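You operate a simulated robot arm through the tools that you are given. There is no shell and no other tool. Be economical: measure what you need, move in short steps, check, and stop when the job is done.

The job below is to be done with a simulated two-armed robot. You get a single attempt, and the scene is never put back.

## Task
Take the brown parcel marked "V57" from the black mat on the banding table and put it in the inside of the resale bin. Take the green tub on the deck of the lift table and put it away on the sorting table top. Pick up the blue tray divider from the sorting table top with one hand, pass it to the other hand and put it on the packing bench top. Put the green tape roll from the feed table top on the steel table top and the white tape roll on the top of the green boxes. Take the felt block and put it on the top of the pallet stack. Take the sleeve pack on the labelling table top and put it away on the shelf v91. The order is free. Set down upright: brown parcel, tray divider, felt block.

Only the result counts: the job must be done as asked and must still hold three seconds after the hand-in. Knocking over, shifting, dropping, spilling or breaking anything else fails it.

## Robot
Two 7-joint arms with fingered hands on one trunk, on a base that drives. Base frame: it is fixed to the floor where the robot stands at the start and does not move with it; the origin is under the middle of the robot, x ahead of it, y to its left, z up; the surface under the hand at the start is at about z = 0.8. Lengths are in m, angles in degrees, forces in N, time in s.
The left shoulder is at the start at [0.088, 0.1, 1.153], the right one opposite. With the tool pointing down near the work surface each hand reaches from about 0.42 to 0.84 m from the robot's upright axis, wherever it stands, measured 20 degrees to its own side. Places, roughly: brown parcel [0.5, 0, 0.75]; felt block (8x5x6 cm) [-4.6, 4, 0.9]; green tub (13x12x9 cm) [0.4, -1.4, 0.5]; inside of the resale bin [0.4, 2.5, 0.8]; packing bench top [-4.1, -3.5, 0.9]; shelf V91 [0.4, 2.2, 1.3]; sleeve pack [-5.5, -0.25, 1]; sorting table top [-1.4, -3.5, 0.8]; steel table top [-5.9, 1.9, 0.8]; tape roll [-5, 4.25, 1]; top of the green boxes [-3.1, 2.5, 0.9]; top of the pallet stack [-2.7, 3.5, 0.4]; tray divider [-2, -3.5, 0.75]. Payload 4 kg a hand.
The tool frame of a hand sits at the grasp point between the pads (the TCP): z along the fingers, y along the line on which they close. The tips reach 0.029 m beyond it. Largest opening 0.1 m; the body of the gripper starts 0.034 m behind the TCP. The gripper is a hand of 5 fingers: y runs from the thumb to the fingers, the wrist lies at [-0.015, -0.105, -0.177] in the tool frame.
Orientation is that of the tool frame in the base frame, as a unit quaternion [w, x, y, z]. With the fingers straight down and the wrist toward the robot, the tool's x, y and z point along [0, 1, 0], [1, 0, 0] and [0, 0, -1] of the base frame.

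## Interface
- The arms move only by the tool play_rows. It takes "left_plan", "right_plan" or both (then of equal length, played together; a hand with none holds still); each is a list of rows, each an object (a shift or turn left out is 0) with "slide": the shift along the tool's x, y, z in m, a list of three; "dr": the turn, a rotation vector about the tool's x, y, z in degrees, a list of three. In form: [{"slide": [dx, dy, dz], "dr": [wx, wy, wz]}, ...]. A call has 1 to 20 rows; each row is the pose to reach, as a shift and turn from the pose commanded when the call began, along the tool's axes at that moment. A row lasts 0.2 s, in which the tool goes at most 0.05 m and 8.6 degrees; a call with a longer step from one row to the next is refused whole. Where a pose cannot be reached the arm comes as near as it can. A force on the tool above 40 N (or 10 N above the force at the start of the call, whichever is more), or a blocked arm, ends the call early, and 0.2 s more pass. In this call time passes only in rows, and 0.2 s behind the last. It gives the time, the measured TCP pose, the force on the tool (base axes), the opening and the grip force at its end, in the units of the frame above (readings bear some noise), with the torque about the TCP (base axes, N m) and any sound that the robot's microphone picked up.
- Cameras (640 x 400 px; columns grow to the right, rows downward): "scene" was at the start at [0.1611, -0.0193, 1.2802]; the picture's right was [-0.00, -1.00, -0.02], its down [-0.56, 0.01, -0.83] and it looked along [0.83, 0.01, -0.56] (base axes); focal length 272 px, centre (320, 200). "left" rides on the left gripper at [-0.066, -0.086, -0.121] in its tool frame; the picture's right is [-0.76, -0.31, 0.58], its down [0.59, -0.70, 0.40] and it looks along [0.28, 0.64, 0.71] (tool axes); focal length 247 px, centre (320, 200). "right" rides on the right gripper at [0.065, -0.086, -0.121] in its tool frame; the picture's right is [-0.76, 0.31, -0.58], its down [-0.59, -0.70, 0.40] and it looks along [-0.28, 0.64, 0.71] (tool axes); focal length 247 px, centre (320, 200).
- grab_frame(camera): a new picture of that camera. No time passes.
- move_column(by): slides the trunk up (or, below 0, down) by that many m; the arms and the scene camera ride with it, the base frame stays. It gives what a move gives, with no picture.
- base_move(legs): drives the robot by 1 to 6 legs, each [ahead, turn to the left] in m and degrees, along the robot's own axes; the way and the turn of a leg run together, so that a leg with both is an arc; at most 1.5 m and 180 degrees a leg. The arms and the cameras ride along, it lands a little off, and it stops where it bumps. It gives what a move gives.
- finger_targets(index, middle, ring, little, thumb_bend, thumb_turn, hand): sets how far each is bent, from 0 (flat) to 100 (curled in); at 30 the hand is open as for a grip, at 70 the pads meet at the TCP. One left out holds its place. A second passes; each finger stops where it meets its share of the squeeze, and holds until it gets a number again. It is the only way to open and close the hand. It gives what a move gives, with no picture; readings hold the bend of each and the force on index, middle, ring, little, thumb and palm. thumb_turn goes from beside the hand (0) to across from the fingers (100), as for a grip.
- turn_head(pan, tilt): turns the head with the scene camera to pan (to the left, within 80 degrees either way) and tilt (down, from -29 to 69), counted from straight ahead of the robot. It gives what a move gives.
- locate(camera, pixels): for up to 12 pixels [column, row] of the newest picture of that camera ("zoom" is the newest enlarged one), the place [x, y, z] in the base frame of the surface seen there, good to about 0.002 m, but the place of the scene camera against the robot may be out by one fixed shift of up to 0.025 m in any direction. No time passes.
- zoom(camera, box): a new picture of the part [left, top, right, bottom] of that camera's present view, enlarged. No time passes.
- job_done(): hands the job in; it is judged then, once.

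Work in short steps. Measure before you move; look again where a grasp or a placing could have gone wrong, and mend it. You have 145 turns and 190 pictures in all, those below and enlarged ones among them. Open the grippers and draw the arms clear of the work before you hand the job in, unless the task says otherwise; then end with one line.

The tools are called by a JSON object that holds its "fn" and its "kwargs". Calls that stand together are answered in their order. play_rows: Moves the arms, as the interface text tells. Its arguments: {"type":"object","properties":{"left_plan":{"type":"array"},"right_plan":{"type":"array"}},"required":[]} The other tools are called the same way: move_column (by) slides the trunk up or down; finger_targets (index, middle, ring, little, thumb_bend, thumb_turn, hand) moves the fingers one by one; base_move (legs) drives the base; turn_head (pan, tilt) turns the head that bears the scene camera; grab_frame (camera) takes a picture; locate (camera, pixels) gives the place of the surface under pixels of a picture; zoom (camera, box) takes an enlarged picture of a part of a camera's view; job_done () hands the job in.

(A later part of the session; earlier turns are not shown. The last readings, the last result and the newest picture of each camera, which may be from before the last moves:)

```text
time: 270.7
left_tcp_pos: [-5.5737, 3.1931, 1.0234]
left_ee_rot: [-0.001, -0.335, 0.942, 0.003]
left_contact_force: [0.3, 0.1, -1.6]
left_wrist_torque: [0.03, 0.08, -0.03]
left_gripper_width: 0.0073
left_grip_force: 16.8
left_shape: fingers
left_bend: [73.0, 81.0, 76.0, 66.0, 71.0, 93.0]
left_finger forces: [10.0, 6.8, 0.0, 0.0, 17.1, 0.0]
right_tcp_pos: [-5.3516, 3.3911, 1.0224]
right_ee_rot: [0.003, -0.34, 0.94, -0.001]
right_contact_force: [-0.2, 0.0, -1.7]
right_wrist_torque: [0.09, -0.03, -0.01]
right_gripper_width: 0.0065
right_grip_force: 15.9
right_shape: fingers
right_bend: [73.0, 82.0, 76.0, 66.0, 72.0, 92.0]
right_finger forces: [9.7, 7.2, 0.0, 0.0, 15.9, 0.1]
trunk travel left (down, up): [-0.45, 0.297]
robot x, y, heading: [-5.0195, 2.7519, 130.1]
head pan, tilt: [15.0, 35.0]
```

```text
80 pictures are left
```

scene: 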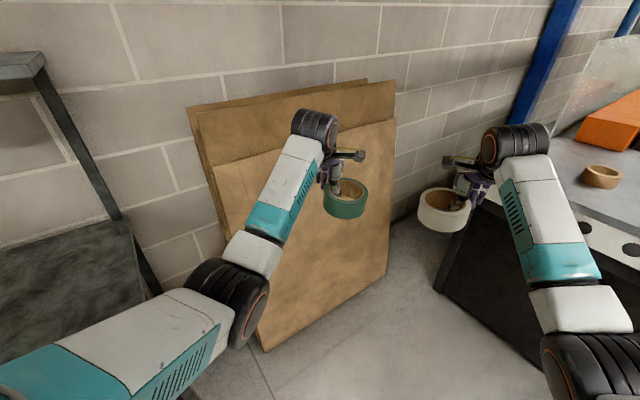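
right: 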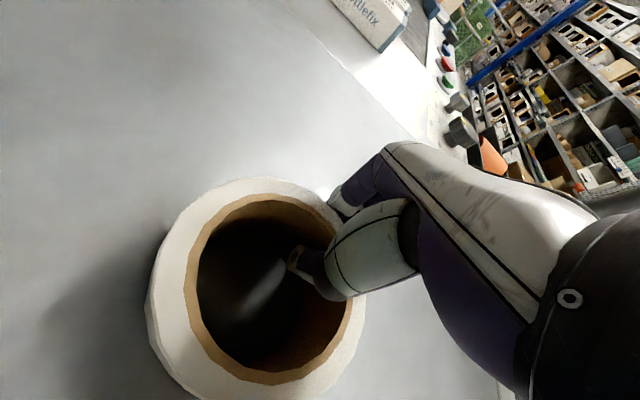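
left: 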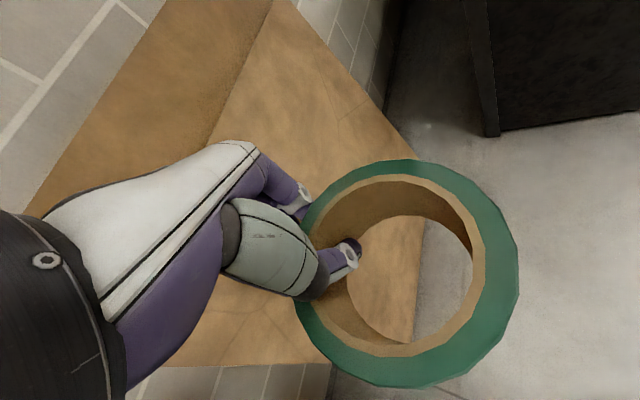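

The turn was blocked, most likely by the base's rear against the cage. I draw both hands in by 15 cm, go forward 0.14 m, then turn.

{"fn": "play_rows", "kwargs": {"right_plan": [{"slide": [0, -0.05, 0]}, {"slide": [0, -0.1, 0]}, {"slide": [0, -0.15, 0]}], "left_plan": [{"slide": [0, -0.05, 0]}, {"slide": [0, -0.1, 0]}, {"slide": [0, -0.15, 0]}]}}

{"fn": "base_move", "kwargs": {"legs": [[0.15, 0], [0, 50]]}}

{"fn": "grab_frame", "kwargs": {"camera": "scene"}}

```text
time: 271.5
left_tcp_pos: [-5.4769, 3.0764, 1.0238]
left_ee_rot: [-0.001, -0.336, 0.942, 0.005]
left_contact_force: [0.6, -0.1, -1.4]
left_wrist_torque: [0.02, 0.06, 0.01]
left_gripper_width: 0.0076
left_grip_force: 17.3
left_shape: fingers
left_bend: [73.0, 81.0, 76.0, 66.0, 71.0, 93.0]
left_finger forces: [10.0, 7.0, 0.1, 0.1, 17.1, 0.0]
right_tcp_pos: [-5.2539, 3.2728, 1.0253]
right_ee_rot: [0.001, -0.34, 0.94, 0.0]
right_contact_force: [-0.3, -1.2, -1.4]
right_wrist_torque: [0.06, 0.0, 0.01]
right_gripper_width: 0.0061
right_grip_force: 16.6
right_shape: fingers
right_bend: [73.0, 82.0, 76.0, 66.0, 72.0, 92.0]
right_finger forces: [10.4, 7.0, 0.1, 0.0, 16.1, 0.0]
trunk travel left (down, up): [-0.45, 0.297]
robot x, y, heading: [-5.0219, 2.7511, 129.9]
head pan, tilt: [15.0, 35.0]
```

```text
time: 275.2
left_tcp_pos: [-5.6594, 2.7242, 1.022]
left_ee_rot: [-0.002, -0.703, 0.711, 0.003]
left_contact_force: [-0.8, 0.6, -1.3]
left_wrist_torque: [-0.04, 0.09, -0.01]
left_gripper_width: 0.0073
left_grip_force: 16.7
left_shape: fingers
left_bend: [73.0, 81.0, 76.0, 66.0, 72.0, 93.0]
left_finger forces: [9.8, 6.7, 0.0, 0.0, 16.6, 0.0]
right_tcp_pos: [-5.6681, 3.0205, 1.0252]
right_ee_rot: [0.002, -0.706, 0.708, -0.001]
right_contact_force: [-0.2, 0.4, -1.7]
right_wrist_torque: [0.06, 0.05, 0.01]
right_gripper_width: 0.0059
right_grip_force: 16.2
right_shape: fingers
right_bend: [73.0, 82.0, 76.0, 66.0, 72.0, 92.0]
right_finger forces: [10.4, 6.7, 0.0, 0.0, 15.7, 0.1]
trunk travel left (down, up): [-0.45, 0.297]
robot x, y, heading: [-5.1198, 2.8682, -179.8]
head pan, tilt: [15.0, 35.0]
```

```text
79 pictures are left
```

scene: 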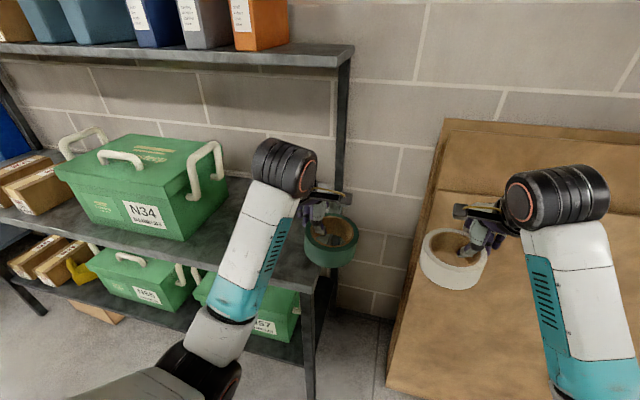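

Now facing the steel table; its free end is at (270,240). I turn 12° further left and look with the left camera.

{"fn": "base_move", "kwargs": {"legs": [[0, 12]]}}

{"fn": "play_rows", "kwargs": {"left_plan": [{"slide": [0.01, 0.04, 0.01]}, {"slide": [0.02, 0.08, 0.02]}, {"slide": [0.025, 0.12, 0.04]}, {"slide": [0.027, 0.15, 0.06]}]}}

{"fn": "grab_frame", "kwargs": {"camera": "left"}}

{"fn": "grab_frame", "kwargs": {"camera": "scene"}}

```text
time: 276.4
left_tcp_pos: [-5.6187, 2.6142, 1.0233]
left_ee_rot: [0.003, 0.773, -0.635, -0.002]
left_contact_force: [-0.2, 0.6, -1.3]
left_wrist_torque: [-0.06, 0.03, 0.01]
left_gripper_width: 0.0074
left_grip_force: 16.1
left_shape: fingers
left_bend: [73.0, 81.0, 76.0, 66.0, 72.0, 93.0]
left_finger forces: [9.6, 6.7, 0.1, 0.0, 16.5, 0.0]
right_tcp_pos: [-5.6889, 2.902, 1.0239]
right_ee_rot: [-0.002, 0.777, -0.63, 0.0]
right_contact_force: [-1.1, -0.8, -1.0]
right_wrist_torque: [0.07, 0.06, 0.01]
right_gripper_width: 0.0057
right_grip_force: 16.7
right_shape: fingers
right_bend: [73.0, 82.0, 76.0, 66.0, 72.0, 92.0]
right_finger forces: [10.5, 6.7, 0.0, 0.0, 15.6, 0.0]
trunk travel left (down, up): [-0.45, 0.297]
robot x, y, heading: [-5.1158, 2.8673, -167.7]
head pan, tilt: [15.0, 35.0]
```

```text
time: 277.4
left_tcp_pos: [-5.7612, 2.5583, 0.965]
left_ee_rot: [0.003, 0.773, -0.635, -0.002]
left_contact_force: [0.2, -0.5, -0.6]
left_wrist_torque: [-0.06, 0.0, -0.02]
left_gripper_width: 0.0072
left_grip_force: 16.5
left_shape: fingers
left_bend: [73.0, 81.0, 76.0, 66.0, 72.0, 93.0]
left_finger forces: [9.8, 6.9, 0.0, 0.0, 16.8, 0.0]
right_tcp_pos: [-5.6888, 2.9024, 1.0238]
right_ee_rot: [-0.002, 0.776, -0.63, 0.0]
right_contact_force: [-1.0, 0.4, -2.0]
right_wrist_torque: [0.02, 0.05, -0.02]
right_gripper_width: 0.0056
right_grip_force: 16.3
right_shape: fingers
right_bend: [73.0, 82.0, 76.0, 66.0, 72.0, 92.0]
right_finger forces: [10.7, 6.6, 0.1, 0.0, 15.7, 0.0]
trunk travel left (down, up): [-0.45, 0.297]
robot x, y, heading: [-5.1194, 2.8696, -167.3]
head pan, tilt: [15.0, 35.0]
```

```text
78 pictures are left
```

left: 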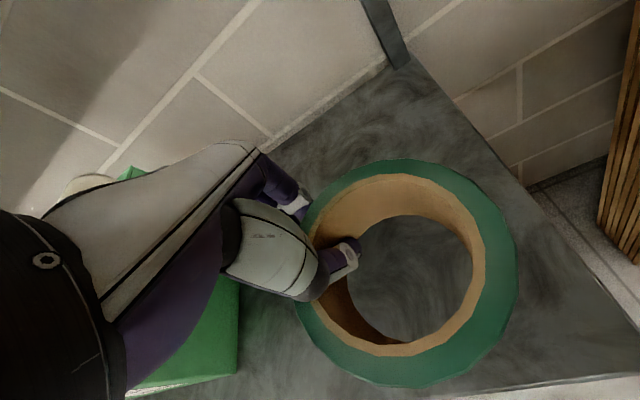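

```text
77 pictures are left
```

scene: 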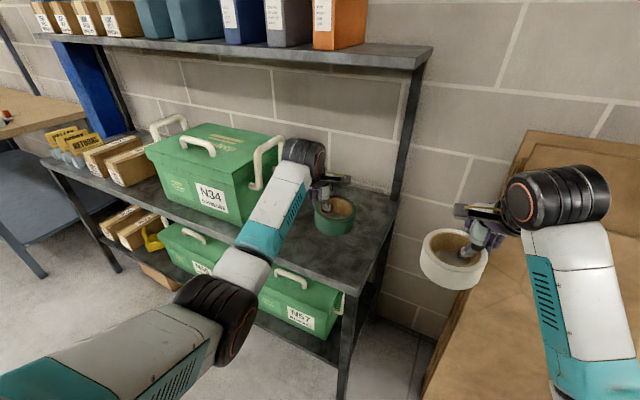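

I measure the roll, the table's edges and crate through the left camera.

{"fn": "locate", "kwargs": {"camera": "left", "pixels": [[420, 168], [505, 240], [425, 372], [310, 330], [530, 390], [590, 270], [480, 140], [238, 330], [245, 365], [350, 110], [390, 270]]}}

```text
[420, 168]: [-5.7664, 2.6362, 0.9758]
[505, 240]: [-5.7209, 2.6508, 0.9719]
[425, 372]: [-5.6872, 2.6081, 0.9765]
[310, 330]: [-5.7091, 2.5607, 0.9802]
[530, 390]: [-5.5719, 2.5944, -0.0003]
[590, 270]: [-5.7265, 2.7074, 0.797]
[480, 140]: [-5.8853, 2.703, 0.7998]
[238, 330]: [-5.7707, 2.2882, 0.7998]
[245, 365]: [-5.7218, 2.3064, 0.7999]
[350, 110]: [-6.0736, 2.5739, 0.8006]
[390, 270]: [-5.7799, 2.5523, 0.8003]
```

The roll centre is offset (+0.03,+0.046) from the TCP. I move it to about (-5.80,2.56) and lower it close to the table.

{"fn": "play_rows", "kwargs": {"left_plan": [{"slide": [0.015, 0.037, 0.01]}, {"slide": [0.03, 0.075, 0.02]}, {"slide": [0.03, 0.075, 0.06]}, {"slide": [0.03, 0.075, 0.1]}, {"slide": [0.03, 0.075, 0.118]}]}}

{"fn": "grab_frame", "kwargs": {"camera": "left"}}

{"fn": "grab_frame", "kwargs": {"camera": "scene"}}

```text
time: 278.6
left_tcp_pos: [-5.8185, 2.5169, 0.8509]
left_ee_rot: [0.004, 0.773, -0.634, -0.002]
left_contact_force: [-0.6, 0.7, -1.6]
left_wrist_torque: [-0.09, 0.04, 0.01]
left_gripper_width: 0.0067
left_grip_force: 16.7
left_shape: fingers
left_bend: [73.0, 81.0, 76.0, 66.0, 72.0, 93.0]
left_finger forces: [9.8, 6.9, 0.0, 0.0, 16.8, 0.1]
left hand out of reach, approached as far as the arm can: row 4, 5
right_tcp_pos: [-5.688, 2.9015, 1.0234]
right_ee_rot: [-0.002, 0.776, -0.63, 0.0]
right_contact_force: [1.1, -0.2, -2.1]
right_wrist_torque: [0.06, 0.07, 0.02]
right_gripper_width: 0.0058
right_grip_force: 16.2
right_shape: fingers
right_bend: [73.0, 82.0, 76.0, 66.0, 72.0, 92.0]
right_finger forces: [10.7, 6.7, 0.1, 0.1, 15.8, 0.0]
trunk travel left (down, up): [-0.45, 0.297]
robot x, y, heading: [-5.1126, 2.8638, -167.9]
head pan, tilt: [15.0, 35.0]
```

```text
76 pictures are left
```

left: 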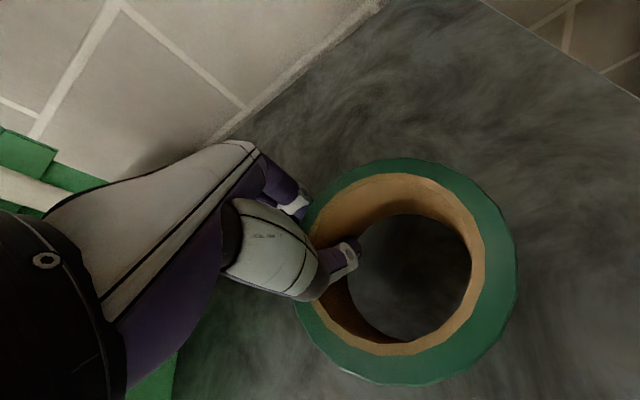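

```text
75 pictures are left
```

scene: 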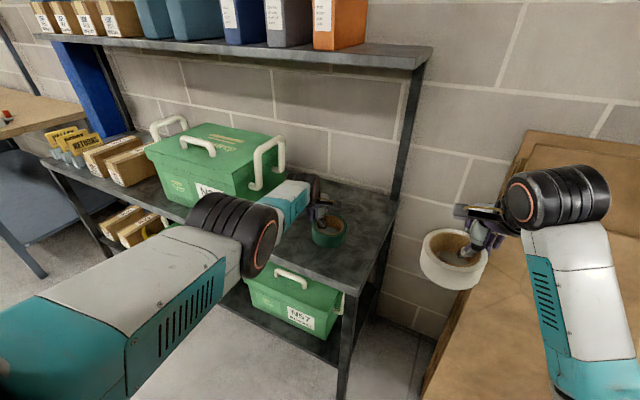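

The arm's reach ended at z 0.851; the roll is about 1 cm above the top. I lower the trunk by 1 cm.

{"fn": "move_column", "kwargs": {"by": -0.01}}

{"fn": "locate", "kwargs": {"camera": "left", "pixels": [[505, 240], [425, 372], [310, 330], [420, 168], [480, 100]]}}

```text
time: 279.1
left_tcp_pos: [-5.8192, 2.5181, 0.8407]
left_ee_rot: [0.004, 0.773, -0.634, -0.004]
left_contact_force: [0.1, 0.8, -0.4]
left_wrist_torque: [-0.08, 0.06, 0.01]
left_gripper_width: 0.0068
left_grip_force: 16.2
left_shape: fingers
left_bend: [73.0, 81.0, 76.0, 66.0, 72.0, 93.0]
left_finger forces: [9.6, 7.2, 0.0, 0.0, 17.0, 0.0]
right_tcp_pos: [-5.6869, 2.9038, 1.0149]
right_ee_rot: [-0.002, 0.776, -0.63, 0.0]
right_contact_force: [0.3, 0.5, -1.5]
right_wrist_torque: [0.06, 0.07, 0.0]
right_gripper_width: 0.006
right_grip_force: 16.0
right_shape: fingers
right_bend: [73.0, 82.0, 76.0, 66.0, 72.0, 92.0]
right_finger forces: [10.7, 6.7, 0.0, 0.0, 15.6, 0.0]
trunk travel left (down, up): [-0.44, 0.307]
robot x, y, heading: [-5.113, 2.867, -167.6]
head pan, tilt: [15.0, 35.0]
```

```text
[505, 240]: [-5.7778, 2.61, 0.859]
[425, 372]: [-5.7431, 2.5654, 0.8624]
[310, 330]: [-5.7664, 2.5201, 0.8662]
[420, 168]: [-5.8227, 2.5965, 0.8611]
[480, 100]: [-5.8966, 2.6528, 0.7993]
```

Just about touching. I lower 4 mm more and check the force.

{"fn": "move_column", "kwargs": {"by": -0.005}}

```text
time: 279.7
left_tcp_pos: [-5.8182, 2.5182, 0.8352]
left_ee_rot: [0.003, 0.773, -0.634, -0.003]
left_contact_force: [0.5, -0.6, -1.2]
left_wrist_torque: [0.02, -0.04, -0.01]
left_gripper_width: 0.0067
left_grip_force: 17.3
left_shape: fingers
left_bend: [73.0, 81.0, 76.0, 66.0, 72.0, 93.0]
left_finger forces: [10.3, 6.4, 0.0, 0.0, 16.7, 0.0]
right_tcp_pos: [-5.6878, 2.9038, 1.0096]
right_ee_rot: [-0.002, 0.777, -0.63, 0.0]
right_contact_force: [-0.3, 0.4, -0.7]
right_wrist_torque: [0.07, 0.02, 0.01]
right_gripper_width: 0.0056
right_grip_force: 16.8
right_shape: fingers
right_bend: [73.0, 82.0, 76.0, 66.0, 72.0, 92.0]
right_finger forces: [10.9, 6.7, 0.0, 0.0, 15.8, 0.0]
trunk travel left (down, up): [-0.435, 0.312]
robot x, y, heading: [-5.1169, 2.8637, -167.6]
head pan, tilt: [15.0, 35.0]
```

The wrist torque dropped, so the roll touches down. I open the left hand and lift it clear.

{"fn": "finger_targets", "kwargs": {"hand": "left", "index": 45, "middle": 45, "ring": 45, "little": 45, "thumb_bend": 45}}

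{"fn": "play_rows", "kwargs": {"left_plan": [{"slide": [0, 0, -0.04]}, {"slide": [0, 0, -0.08]}, {"slide": [0, -0.03, -0.11]}, {"slide": [0, -0.07, -0.13]}, {"slide": [0, -0.11, -0.15]}]}}

{"fn": "grab_frame", "kwargs": {"camera": "scene"}}

```text
time: 280.7
left_tcp_pos: [-5.8185, 2.5181, 0.8349]
left_ee_rot: [0.003, 0.773, -0.634, -0.002]
left_contact_force: [0.2, 0.6, 0.0]
left_wrist_torque: [-0.01, -0.02, 0.05]
left_gripper_width: 0.0617
left_grip_force: 0.2
left_shape: fingers
left_bend: [45.0, 45.0, 45.0, 45.0, 45.0, 97.0]
left_finger forces: [0.0, 0.0, 0.0, 0.1, 0.6, 0.1]
right_tcp_pos: [-5.687, 2.902, 1.0088]
right_ee_rot: [-0.002, 0.777, -0.63, 0.001]
right_contact_force: [-0.6, 1.0, -2.0]
right_wrist_torque: [0.02, 0.06, -0.01]
right_gripper_width: 0.0057
right_grip_force: 16.7
right_shape: fingers
right_bend: [73.0, 82.0, 76.0, 66.0, 72.0, 92.0]
right_finger forces: [10.8, 6.8, 0.0, 0.0, 15.8, 0.0]
trunk travel left (down, up): [-0.435, 0.312]
robot x, y, heading: [-5.1143, 2.8695, -167.9]
head pan, tilt: [15.0, 35.0]
```

```text
time: 281.9
left_tcp_pos: [-5.7079, 2.5407, 0.9833]
left_ee_rot: [0.002, 0.774, -0.634, -0.002]
left_contact_force: [-0.8, -0.3, 0.7]
left_wrist_torque: [0.0, -0.01, -0.02]
left_gripper_width: 0.0622
left_grip_force: 0.1
left_shape: fingers
left_bend: [45.0, 45.0, 45.0, 45.0, 45.0, 98.0]
left_finger forces: [0.0, 0.0, 0.0, 0.0, 0.1, 0.1]
right_tcp_pos: [-5.6865, 2.9029, 1.0084]
right_ee_rot: [-0.002, 0.777, -0.63, 0.0]
right_contact_force: [0.2, -0.5, -1.2]
right_wrist_torque: [0.03, 0.08, -0.02]
right_gripper_width: 0.0056
right_grip_force: 16.4
right_shape: fingers
right_bend: [73.0, 82.0, 76.0, 66.0, 72.0, 92.0]
right_finger forces: [10.8, 6.7, 0.1, 0.1, 15.8, 0.1]
trunk travel left (down, up): [-0.435, 0.312]
robot x, y, heading: [-5.1155, 2.869, -167.9]
head pan, tilt: [15.0, 35.0]
```

```text
74 pictures are left
```

scene: 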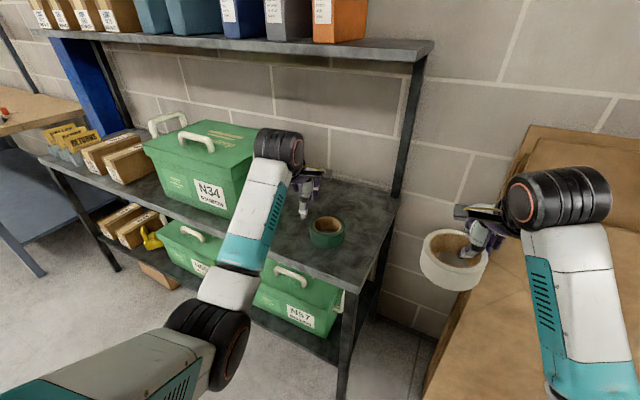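

The green roll lies on the steel table. With the left hand free I'll take the felt block next: I turn back and drive toward the right end of the feed table.

{"fn": "finger_targets", "kwargs": {"hand": "left", "index": 30, "middle": 30, "ring": 30, "little": 30, "thumb_bend": 30}}

{"fn": "play_rows", "kwargs": {"left_plan": [{"slide": [0, -0.05, 0]}, {"slide": [-0.02, -0.08, -0.03]}, {"slide": [-0.04, -0.08, -0.06]}]}}

{"fn": "base_move", "kwargs": {"legs": [[0, -140], [0.58, 0], [0, 38]]}}

{"fn": "turn_head", "kwargs": {"pan": 0, "tilt": 40}}

{"fn": "grab_frame", "kwargs": {"camera": "scene"}}

{"fn": "grab_frame", "kwargs": {"camera": "left"}}

```text
time: 282.9
left_tcp_pos: [-5.7106, 2.5401, 0.9841]
left_ee_rot: [0.003, 0.773, -0.634, -0.003]
left_contact_force: [0.9, 0.7, 0.4]
left_wrist_torque: [0.01, 0.0, 0.01]
left_gripper_width: 0.0986
left_grip_force: 0.1
left_shape: fingers
left_bend: [30.0, 30.0, 30.0, 30.0, 30.0, 98.0]
left_finger forces: [0.1, 0.0, 0.0, 0.0, 0.0, 0.0]
right_tcp_pos: [-5.6881, 2.9023, 1.0091]
right_ee_rot: [-0.002, 0.777, -0.63, 0.0]
right_contact_force: [-0.3, 0.9, -1.2]
right_wrist_torque: [0.03, 0.05, 0.0]
right_gripper_width: 0.0055
right_grip_force: 16.4
right_shape: fingers
right_bend: [73.0, 82.0, 76.0, 66.0, 72.0, 92.0]
right_finger forces: [10.9, 6.7, 0.1, 0.0, 15.9, 0.0]
trunk travel left (down, up): [-0.435, 0.312]
robot x, y, heading: [-5.1139, 2.8646, -167.7]
head pan, tilt: [15.0, 35.0]
```

```text
time: 283.7
left_tcp_pos: [-5.6379, 2.5944, 1.0449]
left_ee_rot: [0.002, 0.773, -0.634, -0.002]
left_contact_force: [1.2, 0.4, -0.5]
left_wrist_torque: [-0.01, -0.02, 0.0]
left_gripper_width: 0.0987
left_grip_force: 0.1
left_shape: fingers
left_bend: [30.0, 30.0, 30.0, 30.0, 30.0, 98.0]
left_finger forces: [0.0, 0.0, 0.1, 0.0, 0.0, 0.0]
right_tcp_pos: [-5.6887, 2.9021, 1.0087]
right_ee_rot: [-0.002, 0.777, -0.63, 0.001]
right_contact_force: [0.6, -0.3, -1.6]
right_wrist_torque: [0.03, 0.05, -0.06]
right_gripper_width: 0.0054
right_grip_force: 16.8
right_shape: fingers
right_bend: [73.0, 82.0, 76.0, 66.0, 72.0, 92.0]
right_finger forces: [10.9, 6.8, 0.0, 0.0, 15.8, 0.0]
trunk travel left (down, up): [-0.435, 0.312]
robot x, y, heading: [-5.1178, 2.868, -167.5]
head pan, tilt: [15.0, 35.0]
```

```text
time: 294.7
left_tcp_pos: [-4.9242, 3.8944, 1.0435]
left_ee_rot: [0.0, 0.005, 1.0, 0.003]
left_contact_force: [-0.2, -0.9, 0.6]
left_wrist_torque: [0.0, -0.02, 0.04]
left_gripper_width: 0.0985
left_grip_force: 0.1
left_shape: fingers
left_bend: [30.0, 30.0, 30.0, 30.0, 30.0, 98.0]
left_finger forces: [0.0, 0.0, 0.0, 0.0, 0.1, 0.1]
right_tcp_pos: [-4.6132, 3.8775, 1.0099]
right_ee_rot: [0.001, 0.0, 1.0, -0.002]
right_contact_force: [0.8, -0.2, -1.7]
right_wrist_torque: [0.05, -0.09, 0.0]
right_gripper_width: 0.0054
right_grip_force: 17.1
right_shape: fingers
right_bend: [73.0, 82.0, 76.0, 66.0, 73.0, 92.0]
right_finger forces: [13.3, 6.3, 0.1, 0.0, 14.8, 0.0]
trunk travel left (down, up): [-0.435, 0.312]
robot x, y, heading: [-4.7663, 3.3244, 90.6]
head pan, tilt: [15.0, 35.0]
```

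```text
time: 295.5
left_tcp_pos: [-4.9253, 3.8943, 1.0448]
left_ee_rot: [0.0, 0.006, 1.0, 0.004]
left_contact_force: [0.8, -0.1, 0.4]
left_wrist_torque: [0.0, 0.02, 0.01]
left_gripper_width: 0.0983
left_grip_force: 0.0
left_shape: fingers
left_bend: [30.0, 30.0, 30.0, 30.0, 30.0, 98.0]
left_finger forces: [0.0, 0.0, 0.0, 0.0, 0.0, 0.0]
right_tcp_pos: [-4.613, 3.8785, 1.0088]
right_ee_rot: [0.0, 0.0, 1.0, -0.002]
right_contact_force: [-0.6, -0.6, -1.2]
right_wrist_torque: [0.06, -0.09, 0.07]
right_gripper_width: 0.0054
right_grip_force: 17.1
right_shape: fingers
right_bend: [73.0, 82.0, 76.0, 66.0, 73.0, 92.0]
right_finger forces: [13.4, 6.2, 0.0, 0.0, 14.9, 0.0]
trunk travel left (down, up): [-0.435, 0.312]
robot x, y, heading: [-4.765, 3.3291, 90.4]
head pan, tilt: [0.0, 40.0]
```

```text
73 pictures are left
```

scene: 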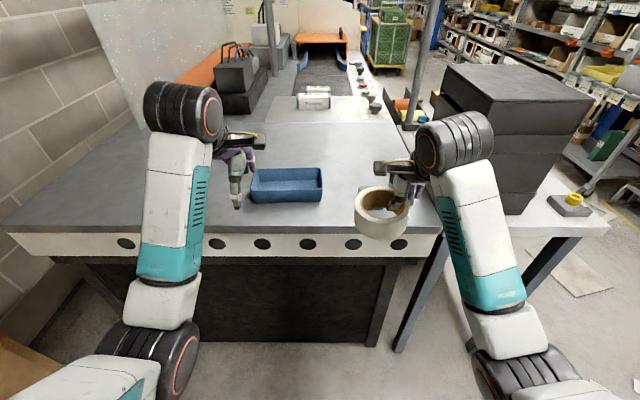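

```text
72 pictures are left
```

left: 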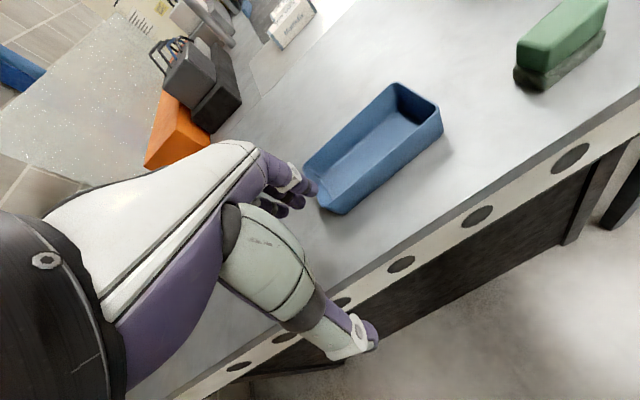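

The felt block is behind the right hand; I measure it with the left camera and the black box on the right with the scene camera.

{"fn": "locate", "kwargs": {"camera": "left", "pixels": [[520, 42], [560, 8], [603, 25], [552, 68], [560, 40], [548, 85], [605, 45], [520, 78], [415, 85], [440, 105]]}}

{"fn": "locate", "kwargs": {"camera": "scene", "pixels": [[490, 110], [505, 190], [560, 225], [445, 90], [440, 235], [580, 100]]}}

{"fn": "zoom", "kwargs": {"camera": "left", "box": [480, 0, 640, 110]}}

```text
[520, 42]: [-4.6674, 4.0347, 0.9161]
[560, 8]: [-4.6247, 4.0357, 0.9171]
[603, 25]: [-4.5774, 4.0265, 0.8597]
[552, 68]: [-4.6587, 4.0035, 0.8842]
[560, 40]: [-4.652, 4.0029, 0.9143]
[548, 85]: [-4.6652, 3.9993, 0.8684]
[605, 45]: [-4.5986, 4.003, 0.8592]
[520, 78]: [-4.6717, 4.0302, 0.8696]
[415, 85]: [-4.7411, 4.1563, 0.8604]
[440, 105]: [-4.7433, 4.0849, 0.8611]
```

```text
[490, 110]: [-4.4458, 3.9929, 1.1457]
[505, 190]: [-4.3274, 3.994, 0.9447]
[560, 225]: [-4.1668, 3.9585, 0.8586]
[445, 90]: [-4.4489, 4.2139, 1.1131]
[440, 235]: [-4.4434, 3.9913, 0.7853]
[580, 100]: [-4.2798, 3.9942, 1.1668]
```

```text
3.64 times, centred on (560, 55) of left
```

zoom: 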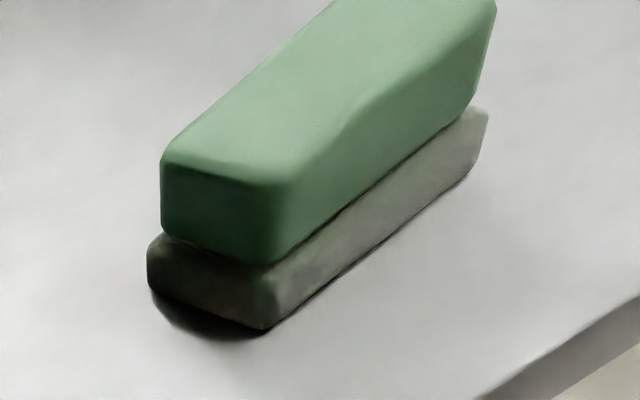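

Felt block: x -4.672…-4.595, y 3.998…4.045, top z 0.916. I move the right hand (white roll) back and up, turn 10° right, then bring the left hand above the block.

{"fn": "play_rows", "kwargs": {"right_plan": [{"slide": [-0.02, -0.03, -0.03]}, {"slide": [-0.04, -0.06, -0.06]}, {"slide": [-0.06, -0.09, -0.09]}, {"slide": [-0.08, -0.12, -0.12]}, {"slide": [-0.1, -0.155, -0.15]}]}}

{"fn": "base_move", "kwargs": {"legs": [[0, -10]]}}

{"fn": "grab_frame", "kwargs": {"camera": "scene"}}

```text
refused: row 5 steps farther than a row can; nothing moved
```

```text
time: 296.6
left_tcp_pos: [-4.8237, 3.9135, 1.045]
left_ee_rot: [0.001, 0.093, 0.996, 0.004]
left_contact_force: [-0.7, 0.2, 0.5]
left_wrist_torque: [-0.01, 0.01, -0.03]
left_gripper_width: 0.0988
left_grip_force: 0.1
left_shape: fingers
left_bend: [30.0, 30.0, 30.0, 30.0, 30.0, 98.0]
left_finger forces: [0.0, 0.1, 0.0, 0.0, 0.1, 0.0]
right_tcp_pos: [-4.5202, 3.8426, 1.0094]
right_ee_rot: [0.0, 0.088, 0.996, -0.002]
right_contact_force: [0.8, -0.4, -2.5]
right_wrist_torque: [0.05, -0.06, 0.0]
right_gripper_width: 0.0053
right_grip_force: 17.1
right_shape: fingers
right_bend: [73.0, 82.0, 76.0, 66.0, 73.0, 92.0]
right_finger forces: [13.3, 6.4, 0.0, 0.1, 14.8, 0.0]
trunk travel left (down, up): [-0.435, 0.312]
robot x, y, heading: [-4.7648, 3.3312, 80.3]
head pan, tilt: [0.0, 40.0]
```

```text
70 pictures are left
```

scene: 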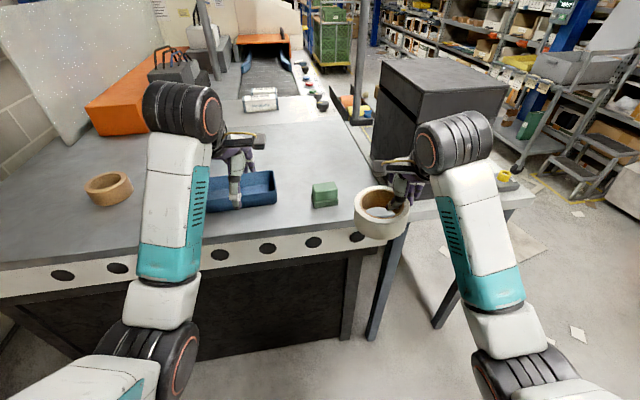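

The felt block is visible at (325,193). I pull the right hand back and bring the left hand over the block, squared to it.

{"fn": "play_rows", "kwargs": {"left_plan": [{"slide": [-0.033, 0.028, 0], "dr": [0, 0, -2.2]}, {"slide": [-0.067, 0.056, 0.01], "dr": [0, 0, -4.4]}, {"slide": [-0.1, 0.084, 0.02], "dr": [0, 0, -6.6]}, {"slide": [-0.134, 0.112, 0.03], "dr": [0, 0, -8.8]}, {"slide": [-0.167, 0.14, 0.04], "dr": [0, 0, -10.7]}], "right_plan": [{"slide": [-0.01, -0.025, -0.015]}, {"slide": [-0.02, -0.05, -0.03]}, {"slide": [-0.03, -0.075, -0.045]}, {"slide": [-0.04, -0.1, -0.06]}, {"slide": [-0.05, -0.125, -0.075]}]}}

{"fn": "grab_frame", "kwargs": {"camera": "left"}}

{"fn": "grab_frame", "kwargs": {"camera": "scene"}}

```text
time: 297.8
left_tcp_pos: [-4.6341, 4.0214, 1.0074]
left_ee_rot: [0.0, -0.001, 1.0, 0.004]
left_contact_force: [-0.2, 0.2, 0.4]
left_wrist_torque: [0.03, -0.01, -0.01]
left_gripper_width: 0.0985
left_grip_force: 0.1
left_shape: fingers
left_bend: [30.0, 30.0, 30.0, 30.0, 30.0, 98.0]
left_finger forces: [0.1, 0.0, 0.0, 0.0, 0.0, 0.1]
right_tcp_pos: [-4.4908, 3.711, 1.0836]
right_ee_rot: [0.0, 0.087, 0.996, -0.002]
right_contact_force: [0.7, -0.2, -1.9]
right_wrist_torque: [0.04, -0.08, 0.03]
right_gripper_width: 0.0053
right_grip_force: 17.8
right_shape: fingers
right_bend: [73.0, 82.0, 76.0, 66.0, 73.0, 92.0]
right_finger forces: [14.3, 6.5, 0.0, 0.1, 14.8, 0.0]
trunk travel left (down, up): [-0.435, 0.312]
robot x, y, heading: [-4.768, 3.3232, 80.4]
head pan, tilt: [0.0, 40.0]
```

```text
69 pictures are left
```

left: 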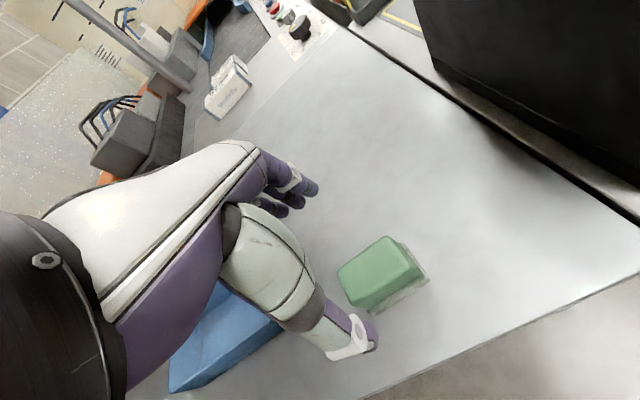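

```text
68 pictures are left
```

scene: 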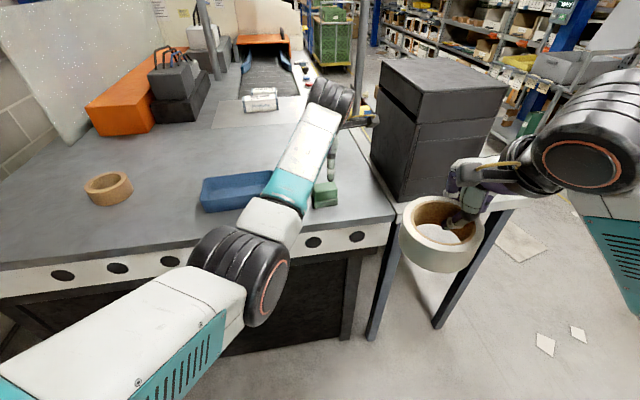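

I refine the felt block's position from the left camera.

{"fn": "locate", "kwargs": {"camera": "left", "pixels": [[343, 272], [385, 240], [416, 268], [362, 300], [380, 270], [366, 312], [428, 282]]}}

```text
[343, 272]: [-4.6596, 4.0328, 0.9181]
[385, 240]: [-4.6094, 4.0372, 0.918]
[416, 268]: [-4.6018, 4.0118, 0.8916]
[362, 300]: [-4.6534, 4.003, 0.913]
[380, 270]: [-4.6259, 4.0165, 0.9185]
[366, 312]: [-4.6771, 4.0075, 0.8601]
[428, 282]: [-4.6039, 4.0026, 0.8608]
```

The hand is centred. I lower, close, and lift the felt block.

{"fn": "play_rows", "kwargs": {"left_plan": [{"slide": [0, 0, 0.04]}, {"slide": [0, 0, 0.08]}, {"slide": [0, 0, 0.105]}, {"slide": [0, 0, 0.113]}]}}

{"fn": "finger_targets", "kwargs": {"hand": "left", "index": 68, "middle": 68, "ring": 68, "little": 68, "thumb_bend": 68}}

{"fn": "play_rows", "kwargs": {"left_plan": [{"slide": [0, 0, -0.03]}, {"slide": [0, 0, -0.07]}, {"slide": [0, 0, -0.12]}, {"slide": [0, 0, -0.16]}]}}

{"fn": "grab_frame", "kwargs": {"camera": "left"}}

```text
time: 298.8
left_tcp_pos: [-4.6349, 4.021, 0.8926]
left_ee_rot: [0.001, -0.001, 1.0, 0.004]
left_contact_force: [0.1, 0.5, 0.5]
left_wrist_torque: [0.0, 0.02, -0.02]
left_gripper_width: 0.0983
left_grip_force: 0.1
left_shape: fingers
left_bend: [30.0, 30.0, 30.0, 30.0, 30.0, 98.0]
left_finger forces: [0.0, 0.1, 0.1, 0.0, 0.0, 0.0]
right_tcp_pos: [-4.4927, 3.7118, 1.0845]
right_ee_rot: [0.001, 0.087, 0.996, -0.002]
right_contact_force: [0.5, 0.4, -1.1]
right_wrist_torque: [0.03, -0.08, 0.0]
right_gripper_width: 0.0052
right_grip_force: 17.9
right_shape: fingers
right_bend: [73.0, 82.0, 76.0, 66.0, 73.0, 92.0]
right_finger forces: [14.4, 6.5, 0.0, 0.1, 14.7, 0.1]
trunk travel left (down, up): [-0.435, 0.312]
robot x, y, heading: [-4.7666, 3.3273, 80.4]
head pan, tilt: [0.0, 40.0]
```

```text
time: 299.8
left_tcp_pos: [-4.6351, 4.0208, 0.8944]
left_ee_rot: [0.0, -0.001, 1.0, 0.005]
left_contact_force: [-1.1, 1.8, 7.1]
left_wrist_torque: [-0.14, -0.06, -0.06]
left_gripper_width: 0.0397
left_grip_force: 15.1
left_shape: fingers
left_bend: [60.0, 63.0, 63.0, 68.0, 56.0, 95.0]
left_finger forces: [8.4, 5.0, 2.7, 0.0, 13.8, 0.1]
right_tcp_pos: [-4.4923, 3.7112, 1.086]
right_ee_rot: [0.002, 0.088, 0.996, -0.003]
right_contact_force: [0.6, 0.2, -0.9]
right_wrist_torque: [0.08, -0.06, -0.05]
right_gripper_width: 0.0053
right_grip_force: 17.7
right_shape: fingers
right_bend: [73.0, 82.0, 76.0, 66.0, 73.0, 92.0]
right_finger forces: [14.4, 6.5, 0.0, 0.1, 14.7, 0.1]
trunk travel left (down, up): [-0.435, 0.312]
robot x, y, heading: [-4.768, 3.3226, 80.5]
head pan, tilt: [0.0, 40.0]
```

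```text
time: 300.8
left_tcp_pos: [-4.6336, 4.0194, 1.0533]
left_ee_rot: [0.001, -0.001, 1.0, 0.004]
left_contact_force: [0.4, -0.4, -1.3]
left_wrist_torque: [0.01, 0.03, 0.0]
left_gripper_width: 0.0398
left_grip_force: 14.1
left_shape: fingers
left_bend: [60.0, 63.0, 64.0, 68.0, 56.0, 95.0]
left_finger forces: [7.3, 4.4, 2.3, 0.0, 14.0, 0.1]
right_tcp_pos: [-4.4911, 3.7111, 1.0857]
right_ee_rot: [0.0, 0.087, 0.996, -0.002]
right_contact_force: [-0.4, -0.5, -1.2]
right_wrist_torque: [0.03, -0.06, -0.01]
right_gripper_width: 0.0051
right_grip_force: 17.8
right_shape: fingers
right_bend: [73.0, 82.0, 76.0, 66.0, 73.0, 92.0]
right_finger forces: [14.5, 6.5, 0.0, 0.1, 14.8, 0.1]
trunk travel left (down, up): [-0.435, 0.312]
robot x, y, heading: [-4.764, 3.3234, 80.5]
head pan, tilt: [0.0, 40.0]
```

```text
67 pictures are left
```

left: 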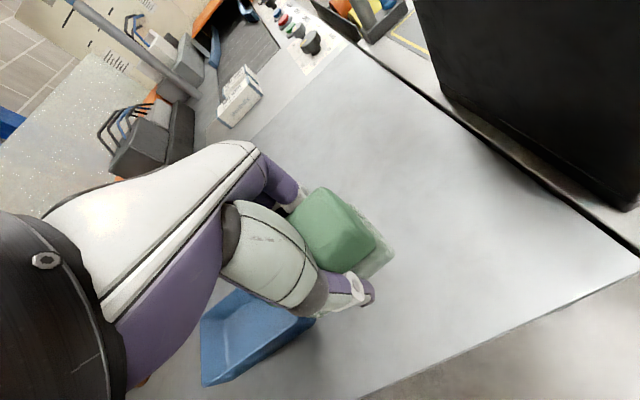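

The felt block is held upright. I pull the left hand in, back up slightly, turn right, and look east for the passage.

{"fn": "play_rows", "kwargs": {"left_plan": [{"slide": [0.02, -0.04, 0]}, {"slide": [0.04, -0.08, 0]}, {"slide": [0.06, -0.12, -0.01]}, {"slide": [0.08, -0.16, -0.02]}]}}

{"fn": "base_move", "kwargs": {"legs": [[-0.12, 0], [0, -60]]}}

{"fn": "turn_head", "kwargs": {"pan": -20, "tilt": 30}}

{"fn": "grab_frame", "kwargs": {"camera": "scene"}}

```text
time: 301.8
left_tcp_pos: [-4.7141, 3.8593, 1.0719]
left_ee_rot: [0.0, -0.001, 1.0, 0.004]
left_contact_force: [-0.5, 0.1, -0.1]
left_wrist_torque: [-0.04, -0.06, 0.0]
left_gripper_width: 0.0396
left_grip_force: 13.9
left_shape: fingers
left_bend: [60.0, 63.0, 64.0, 68.0, 56.0, 95.0]
left_finger forces: [7.2, 4.4, 2.3, 0.1, 14.1, 0.0]
right_tcp_pos: [-4.4919, 3.712, 1.0848]
right_ee_rot: [0.001, 0.086, 0.996, -0.002]
right_contact_force: [-0.5, 0.3, -2.0]
right_wrist_torque: [0.04, -0.11, 0.01]
right_gripper_width: 0.0052
right_grip_force: 17.8
right_shape: fingers
right_bend: [73.0, 82.0, 76.0, 66.0, 73.0, 92.0]
right_finger forces: [14.4, 6.5, 0.1, 0.0, 14.7, 0.0]
trunk travel left (down, up): [-0.435, 0.312]
robot x, y, heading: [-4.7678, 3.3296, 80.4]
head pan, tilt: [0.0, 40.0]
```

```text
time: 305.8
left_tcp_pos: [-4.2959, 3.4274, 1.0722]
left_ee_rot: [0.002, 0.501, 0.865, 0.003]
left_contact_force: [0.5, -0.8, -1.2]
left_wrist_torque: [-0.03, -0.01, 0.02]
left_gripper_width: 0.0394
left_grip_force: 13.4
left_shape: fingers
left_bend: [60.0, 63.0, 64.0, 68.0, 56.0, 95.0]
left_finger forces: [7.1, 4.2, 2.2, 0.1, 13.5, 0.1]
right_tcp_pos: [-4.3156, 3.1613, 1.0847]
right_ee_rot: [-0.001, 0.575, 0.818, -0.001]
right_contact_force: [0.5, -0.6, -1.2]
right_wrist_torque: [-0.02, -0.07, 0.03]
right_gripper_width: 0.0051
right_grip_force: 18.9
right_shape: fingers
right_bend: [73.0, 82.0, 76.0, 66.0, 73.0, 92.0]
right_finger forces: [17.6, 6.9, 0.0, 0.0, 14.4, 0.0]
trunk travel left (down, up): [-0.435, 0.312]
robot x, y, heading: [-4.788, 3.2126, 20.1]
head pan, tilt: [0.0, 40.0]
```

```text
time: 306.6
left_tcp_pos: [-4.297, 3.4284, 1.0724]
left_ee_rot: [0.003, 0.501, 0.866, 0.003]
left_contact_force: [0.3, 0.2, -1.0]
left_wrist_torque: [0.01, 0.03, -0.02]
left_gripper_width: 0.0397
left_grip_force: 13.4
left_shape: fingers
left_bend: [60.0, 63.0, 64.0, 68.0, 56.0, 95.0]
left_finger forces: [7.2, 4.1, 2.2, 0.0, 13.5, 0.1]
right_tcp_pos: [-4.3148, 3.1612, 1.0847]
right_ee_rot: [0.0, 0.575, 0.818, -0.002]
right_contact_force: [-0.5, 0.5, -0.9]
right_wrist_torque: [-0.02, -0.07, 0.0]
right_gripper_width: 0.0049
right_grip_force: 20.2
right_shape: fingers
right_bend: [73.0, 82.0, 76.0, 66.0, 73.0, 92.0]
right_finger forces: [17.7, 7.0, 0.1, 0.0, 14.4, 0.1]
trunk travel left (down, up): [-0.435, 0.312]
robot x, y, heading: [-4.7825, 3.2102, 20.0]
head pan, tilt: [-20.0, 30.0]
```

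```text
66 pictures are left
```

scene: 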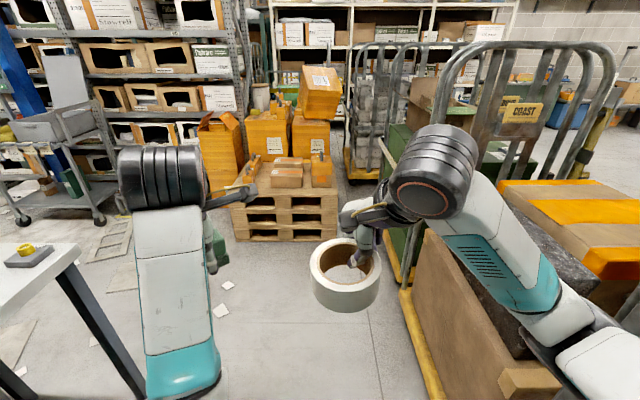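

The pallet stack is ahead at (285,190), the passage between the white table and the cage. I measure the passage and the pallet.

{"fn": "locate", "kwargs": {"camera": "scene", "pixels": [[400, 260], [415, 350], [100, 300], [80, 260], [245, 195], [330, 195], [260, 180], [325, 180], [240, 235], [330, 240], [395, 150], [270, 300]]}}

{"fn": "zoom", "kwargs": {"camera": "scene", "box": [180, 60, 420, 260]}}

```text
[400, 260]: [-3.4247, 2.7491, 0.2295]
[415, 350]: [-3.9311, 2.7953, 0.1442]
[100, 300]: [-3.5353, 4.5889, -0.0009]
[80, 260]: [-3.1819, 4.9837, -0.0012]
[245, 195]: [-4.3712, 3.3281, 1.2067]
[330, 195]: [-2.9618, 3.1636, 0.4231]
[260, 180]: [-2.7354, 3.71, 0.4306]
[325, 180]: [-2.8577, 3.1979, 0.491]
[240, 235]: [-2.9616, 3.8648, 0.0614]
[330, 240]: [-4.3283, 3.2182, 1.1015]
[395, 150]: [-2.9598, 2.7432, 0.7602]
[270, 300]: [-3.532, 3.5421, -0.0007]
```

```text
2.00 times, centred on (300, 160) of scene
```

zoom: 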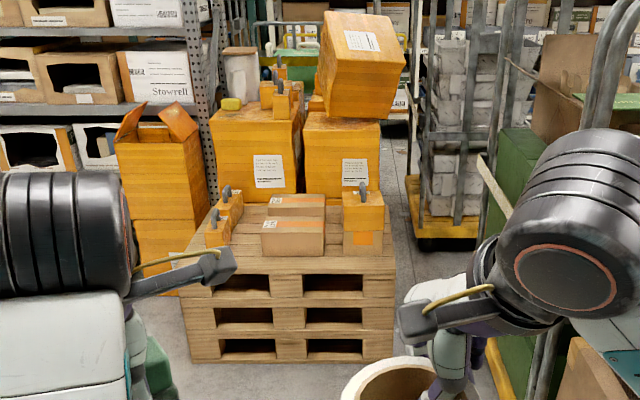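

Cage edge is y≈2.79; pallet spans about y 3.16–3.86 from x≈-2.96 with top z≈0.425. I drive closer and look at the pallet top.

{"fn": "base_move", "kwargs": {"legs": [[0, -5], [1.0, 0], [0, -15]]}}

{"fn": "turn_head", "kwargs": {"pan": 5, "tilt": 40}}

{"fn": "grab_frame", "kwargs": {"camera": "scene"}}

{"fn": "turn_head", "kwargs": {"pan": -50, "tilt": 30}}

{"fn": "grab_frame", "kwargs": {"camera": "scene"}}

```text
time: 313.1
left_tcp_pos: [-3.2918, 3.5063, 1.0737]
left_ee_rot: [0.003, 0.644, 0.765, 0.002]
left_contact_force: [-0.1, -0.8, -0.9]
left_wrist_torque: [0.01, -0.01, 0.0]
left_gripper_width: 0.0394
left_grip_force: 13.8
left_shape: fingers
left_bend: [60.0, 63.0, 64.0, 68.0, 56.0, 95.0]
left_finger forces: [7.1, 4.1, 2.1, 0.1, 13.4, 0.0]
right_tcp_pos: [-3.401, 3.264, 1.0845]
right_ee_rot: [-0.001, 0.709, 0.706, -0.001]
right_contact_force: [-0.3, 0.3, -1.3]
right_wrist_torque: [-0.06, -0.06, 0.0]
right_gripper_width: 0.005
right_grip_force: 20.1
right_shape: fingers
right_bend: [73.0, 82.0, 76.0, 66.0, 73.0, 92.0]
right_finger forces: [18.4, 6.8, 0.1, 0.1, 14.5, 0.0]
trunk travel left (down, up): [-0.435, 0.312]
robot x, y, heading: [-3.8299, 3.4716, 0.3]
head pan, tilt: [-20.0, 30.0]
```

```text
time: 314.0
left_tcp_pos: [-3.2917, 3.5069, 1.0718]
left_ee_rot: [0.003, 0.643, 0.766, 0.002]
left_contact_force: [0.1, 0.5, -0.5]
left_wrist_torque: [0.0, -0.03, -0.01]
left_gripper_width: 0.0395
left_grip_force: 13.3
left_shape: fingers
left_bend: [60.0, 63.0, 64.0, 68.0, 56.0, 95.0]
left_finger forces: [7.1, 4.0, 2.2, 0.0, 13.4, 0.1]
right_tcp_pos: [-3.3996, 3.2634, 1.0842]
right_ee_rot: [0.0, 0.709, 0.706, -0.001]
right_contact_force: [0.0, -0.7, -2.4]
right_wrist_torque: [-0.09, -0.07, -0.03]
right_gripper_width: 0.0049
right_grip_force: 19.8
right_shape: fingers
right_bend: [73.0, 82.0, 76.0, 66.0, 73.0, 92.0]
right_finger forces: [18.4, 6.9, 0.1, 0.0, 14.4, 0.0]
trunk travel left (down, up): [-0.435, 0.312]
robot x, y, heading: [-3.8293, 3.4704, -0.0]
head pan, tilt: [5.0, 40.0]
```

```text
64 pictures are left
```

scene: 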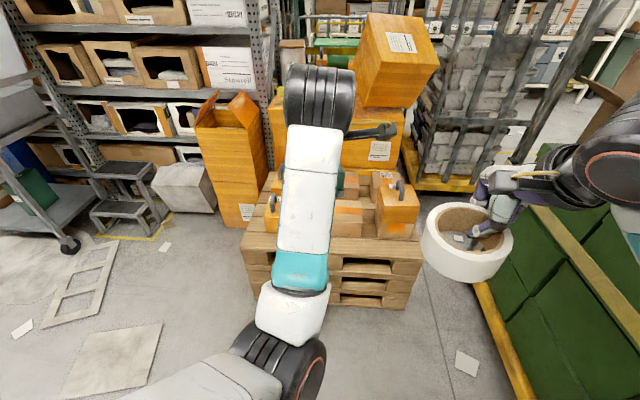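

```text
time: 315.3
left_tcp_pos: [-3.2923, 3.5071, 1.0728]
left_ee_rot: [0.003, 0.643, 0.766, 0.002]
left_contact_force: [-0.6, -0.1, -0.5]
left_wrist_torque: [0.0, -0.02, 0.01]
left_gripper_width: 0.0394
left_grip_force: 13.6
left_shape: fingers
left_bend: [60.0, 63.0, 64.0, 68.0, 56.0, 95.0]
left_finger forces: [7.1, 4.1, 2.2, 0.0, 13.3, 0.0]
right_tcp_pos: [-3.4005, 3.2638, 1.0848]
right_ee_rot: [-0.001, 0.708, 0.706, -0.001]
right_contact_force: [0.1, -0.3, -1.6]
right_wrist_torque: [-0.1, -0.1, 0.01]
right_gripper_width: 0.0049
right_grip_force: 19.9
right_shape: fingers
right_bend: [73.0, 82.0, 76.0, 66.0, 73.0, 92.0]
right_finger forces: [18.4, 6.9, 0.1, 0.0, 14.4, 0.1]
trunk travel left (down, up): [-0.435, 0.312]
robot x, y, heading: [-3.8286, 3.4669, 0.2]
head pan, tilt: [-50.0, 30.0]
```

```text
63 pictures are left
```

scene: 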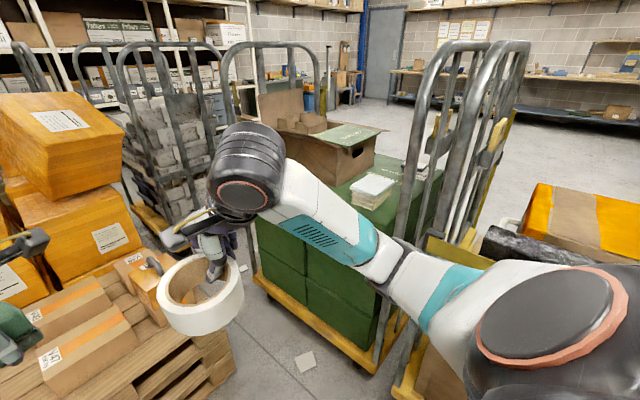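

The green boxes' top is at (380,190) to the right; first the felt. I use the left camera to examine the pallet top.

{"fn": "grab_frame", "kwargs": {"camera": "left"}}

{"fn": "turn_head", "kwargs": {"pan": 0, "tilt": 45}}

{"fn": "zoom", "kwargs": {"camera": "scene", "box": [220, 60, 460, 260]}}

```text
62 pictures are left
```

left: 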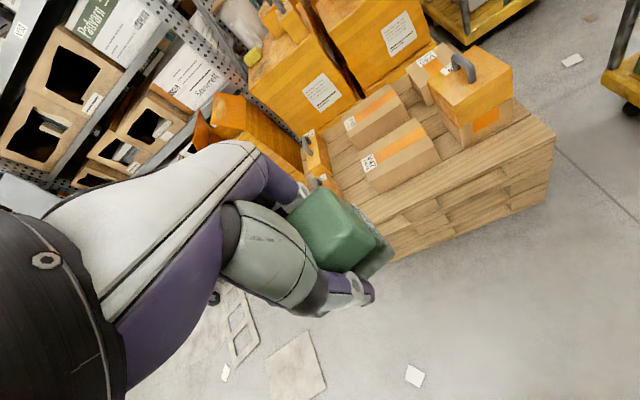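

```text
time: 316.4
left_tcp_pos: [-3.2923, 3.5061, 1.0715]
left_ee_rot: [0.003, 0.644, 0.765, 0.002]
left_contact_force: [-0.3, -0.2, -0.8]
left_wrist_torque: [0.03, 0.02, 0.03]
left_gripper_width: 0.0394
left_grip_force: 13.5
left_shape: fingers
left_bend: [60.0, 63.0, 64.0, 68.0, 56.0, 95.0]
left_finger forces: [7.1, 4.2, 2.3, 0.0, 13.3, 0.1]
right_tcp_pos: [-3.4009, 3.2639, 1.0839]
right_ee_rot: [0.0, 0.708, 0.706, -0.001]
right_contact_force: [-0.5, -0.2, -1.8]
right_wrist_torque: [-0.04, -0.05, -0.01]
right_gripper_width: 0.0047
right_grip_force: 19.8
right_shape: fingers
right_bend: [73.0, 82.0, 76.0, 66.0, 73.0, 92.0]
right_finger forces: [18.4, 6.9, 0.0, 0.0, 14.4, 0.1]
trunk travel left (down, up): [-0.435, 0.312]
robot x, y, heading: [-3.8307, 3.4692, 0.2]
head pan, tilt: [0.0, 45.0]
```

```text
2.00 times, centred on (340, 160) of scene
```

zoom: 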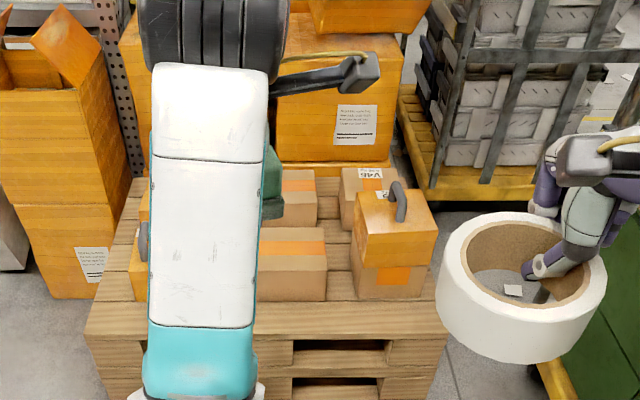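

Measuring the pallet's free surface: the front strip and the gaps between boxes.

{"fn": "locate", "kwargs": {"camera": "left", "pixels": [[382, 218], [352, 180], [372, 180], [440, 165], [470, 180], [550, 135], [400, 200], [345, 160], [330, 150], [412, 125], [455, 140], [520, 125]]}}

{"fn": "locate", "kwargs": {"camera": "zoom", "pixels": [[100, 330], [440, 325], [330, 315], [290, 298], [360, 297], [420, 297], [335, 260], [335, 220], [140, 300], [300, 330]]}}

```text
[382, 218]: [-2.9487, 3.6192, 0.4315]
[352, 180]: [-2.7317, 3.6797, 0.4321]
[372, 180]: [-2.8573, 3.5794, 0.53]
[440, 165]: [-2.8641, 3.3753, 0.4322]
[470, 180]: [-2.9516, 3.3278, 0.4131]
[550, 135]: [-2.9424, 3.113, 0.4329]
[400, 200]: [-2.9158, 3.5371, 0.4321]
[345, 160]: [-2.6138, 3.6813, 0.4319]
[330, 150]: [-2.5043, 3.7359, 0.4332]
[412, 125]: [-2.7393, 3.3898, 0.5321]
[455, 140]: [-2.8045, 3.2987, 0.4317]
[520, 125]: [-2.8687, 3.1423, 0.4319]
```

```text
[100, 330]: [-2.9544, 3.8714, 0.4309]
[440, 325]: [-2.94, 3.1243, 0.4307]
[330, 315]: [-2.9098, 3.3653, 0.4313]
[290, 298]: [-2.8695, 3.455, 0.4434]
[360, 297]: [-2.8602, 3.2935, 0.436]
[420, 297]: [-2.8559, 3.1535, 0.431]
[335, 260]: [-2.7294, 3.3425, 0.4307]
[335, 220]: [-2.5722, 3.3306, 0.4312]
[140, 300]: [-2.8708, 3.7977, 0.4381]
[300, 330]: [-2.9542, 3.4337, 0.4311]
```

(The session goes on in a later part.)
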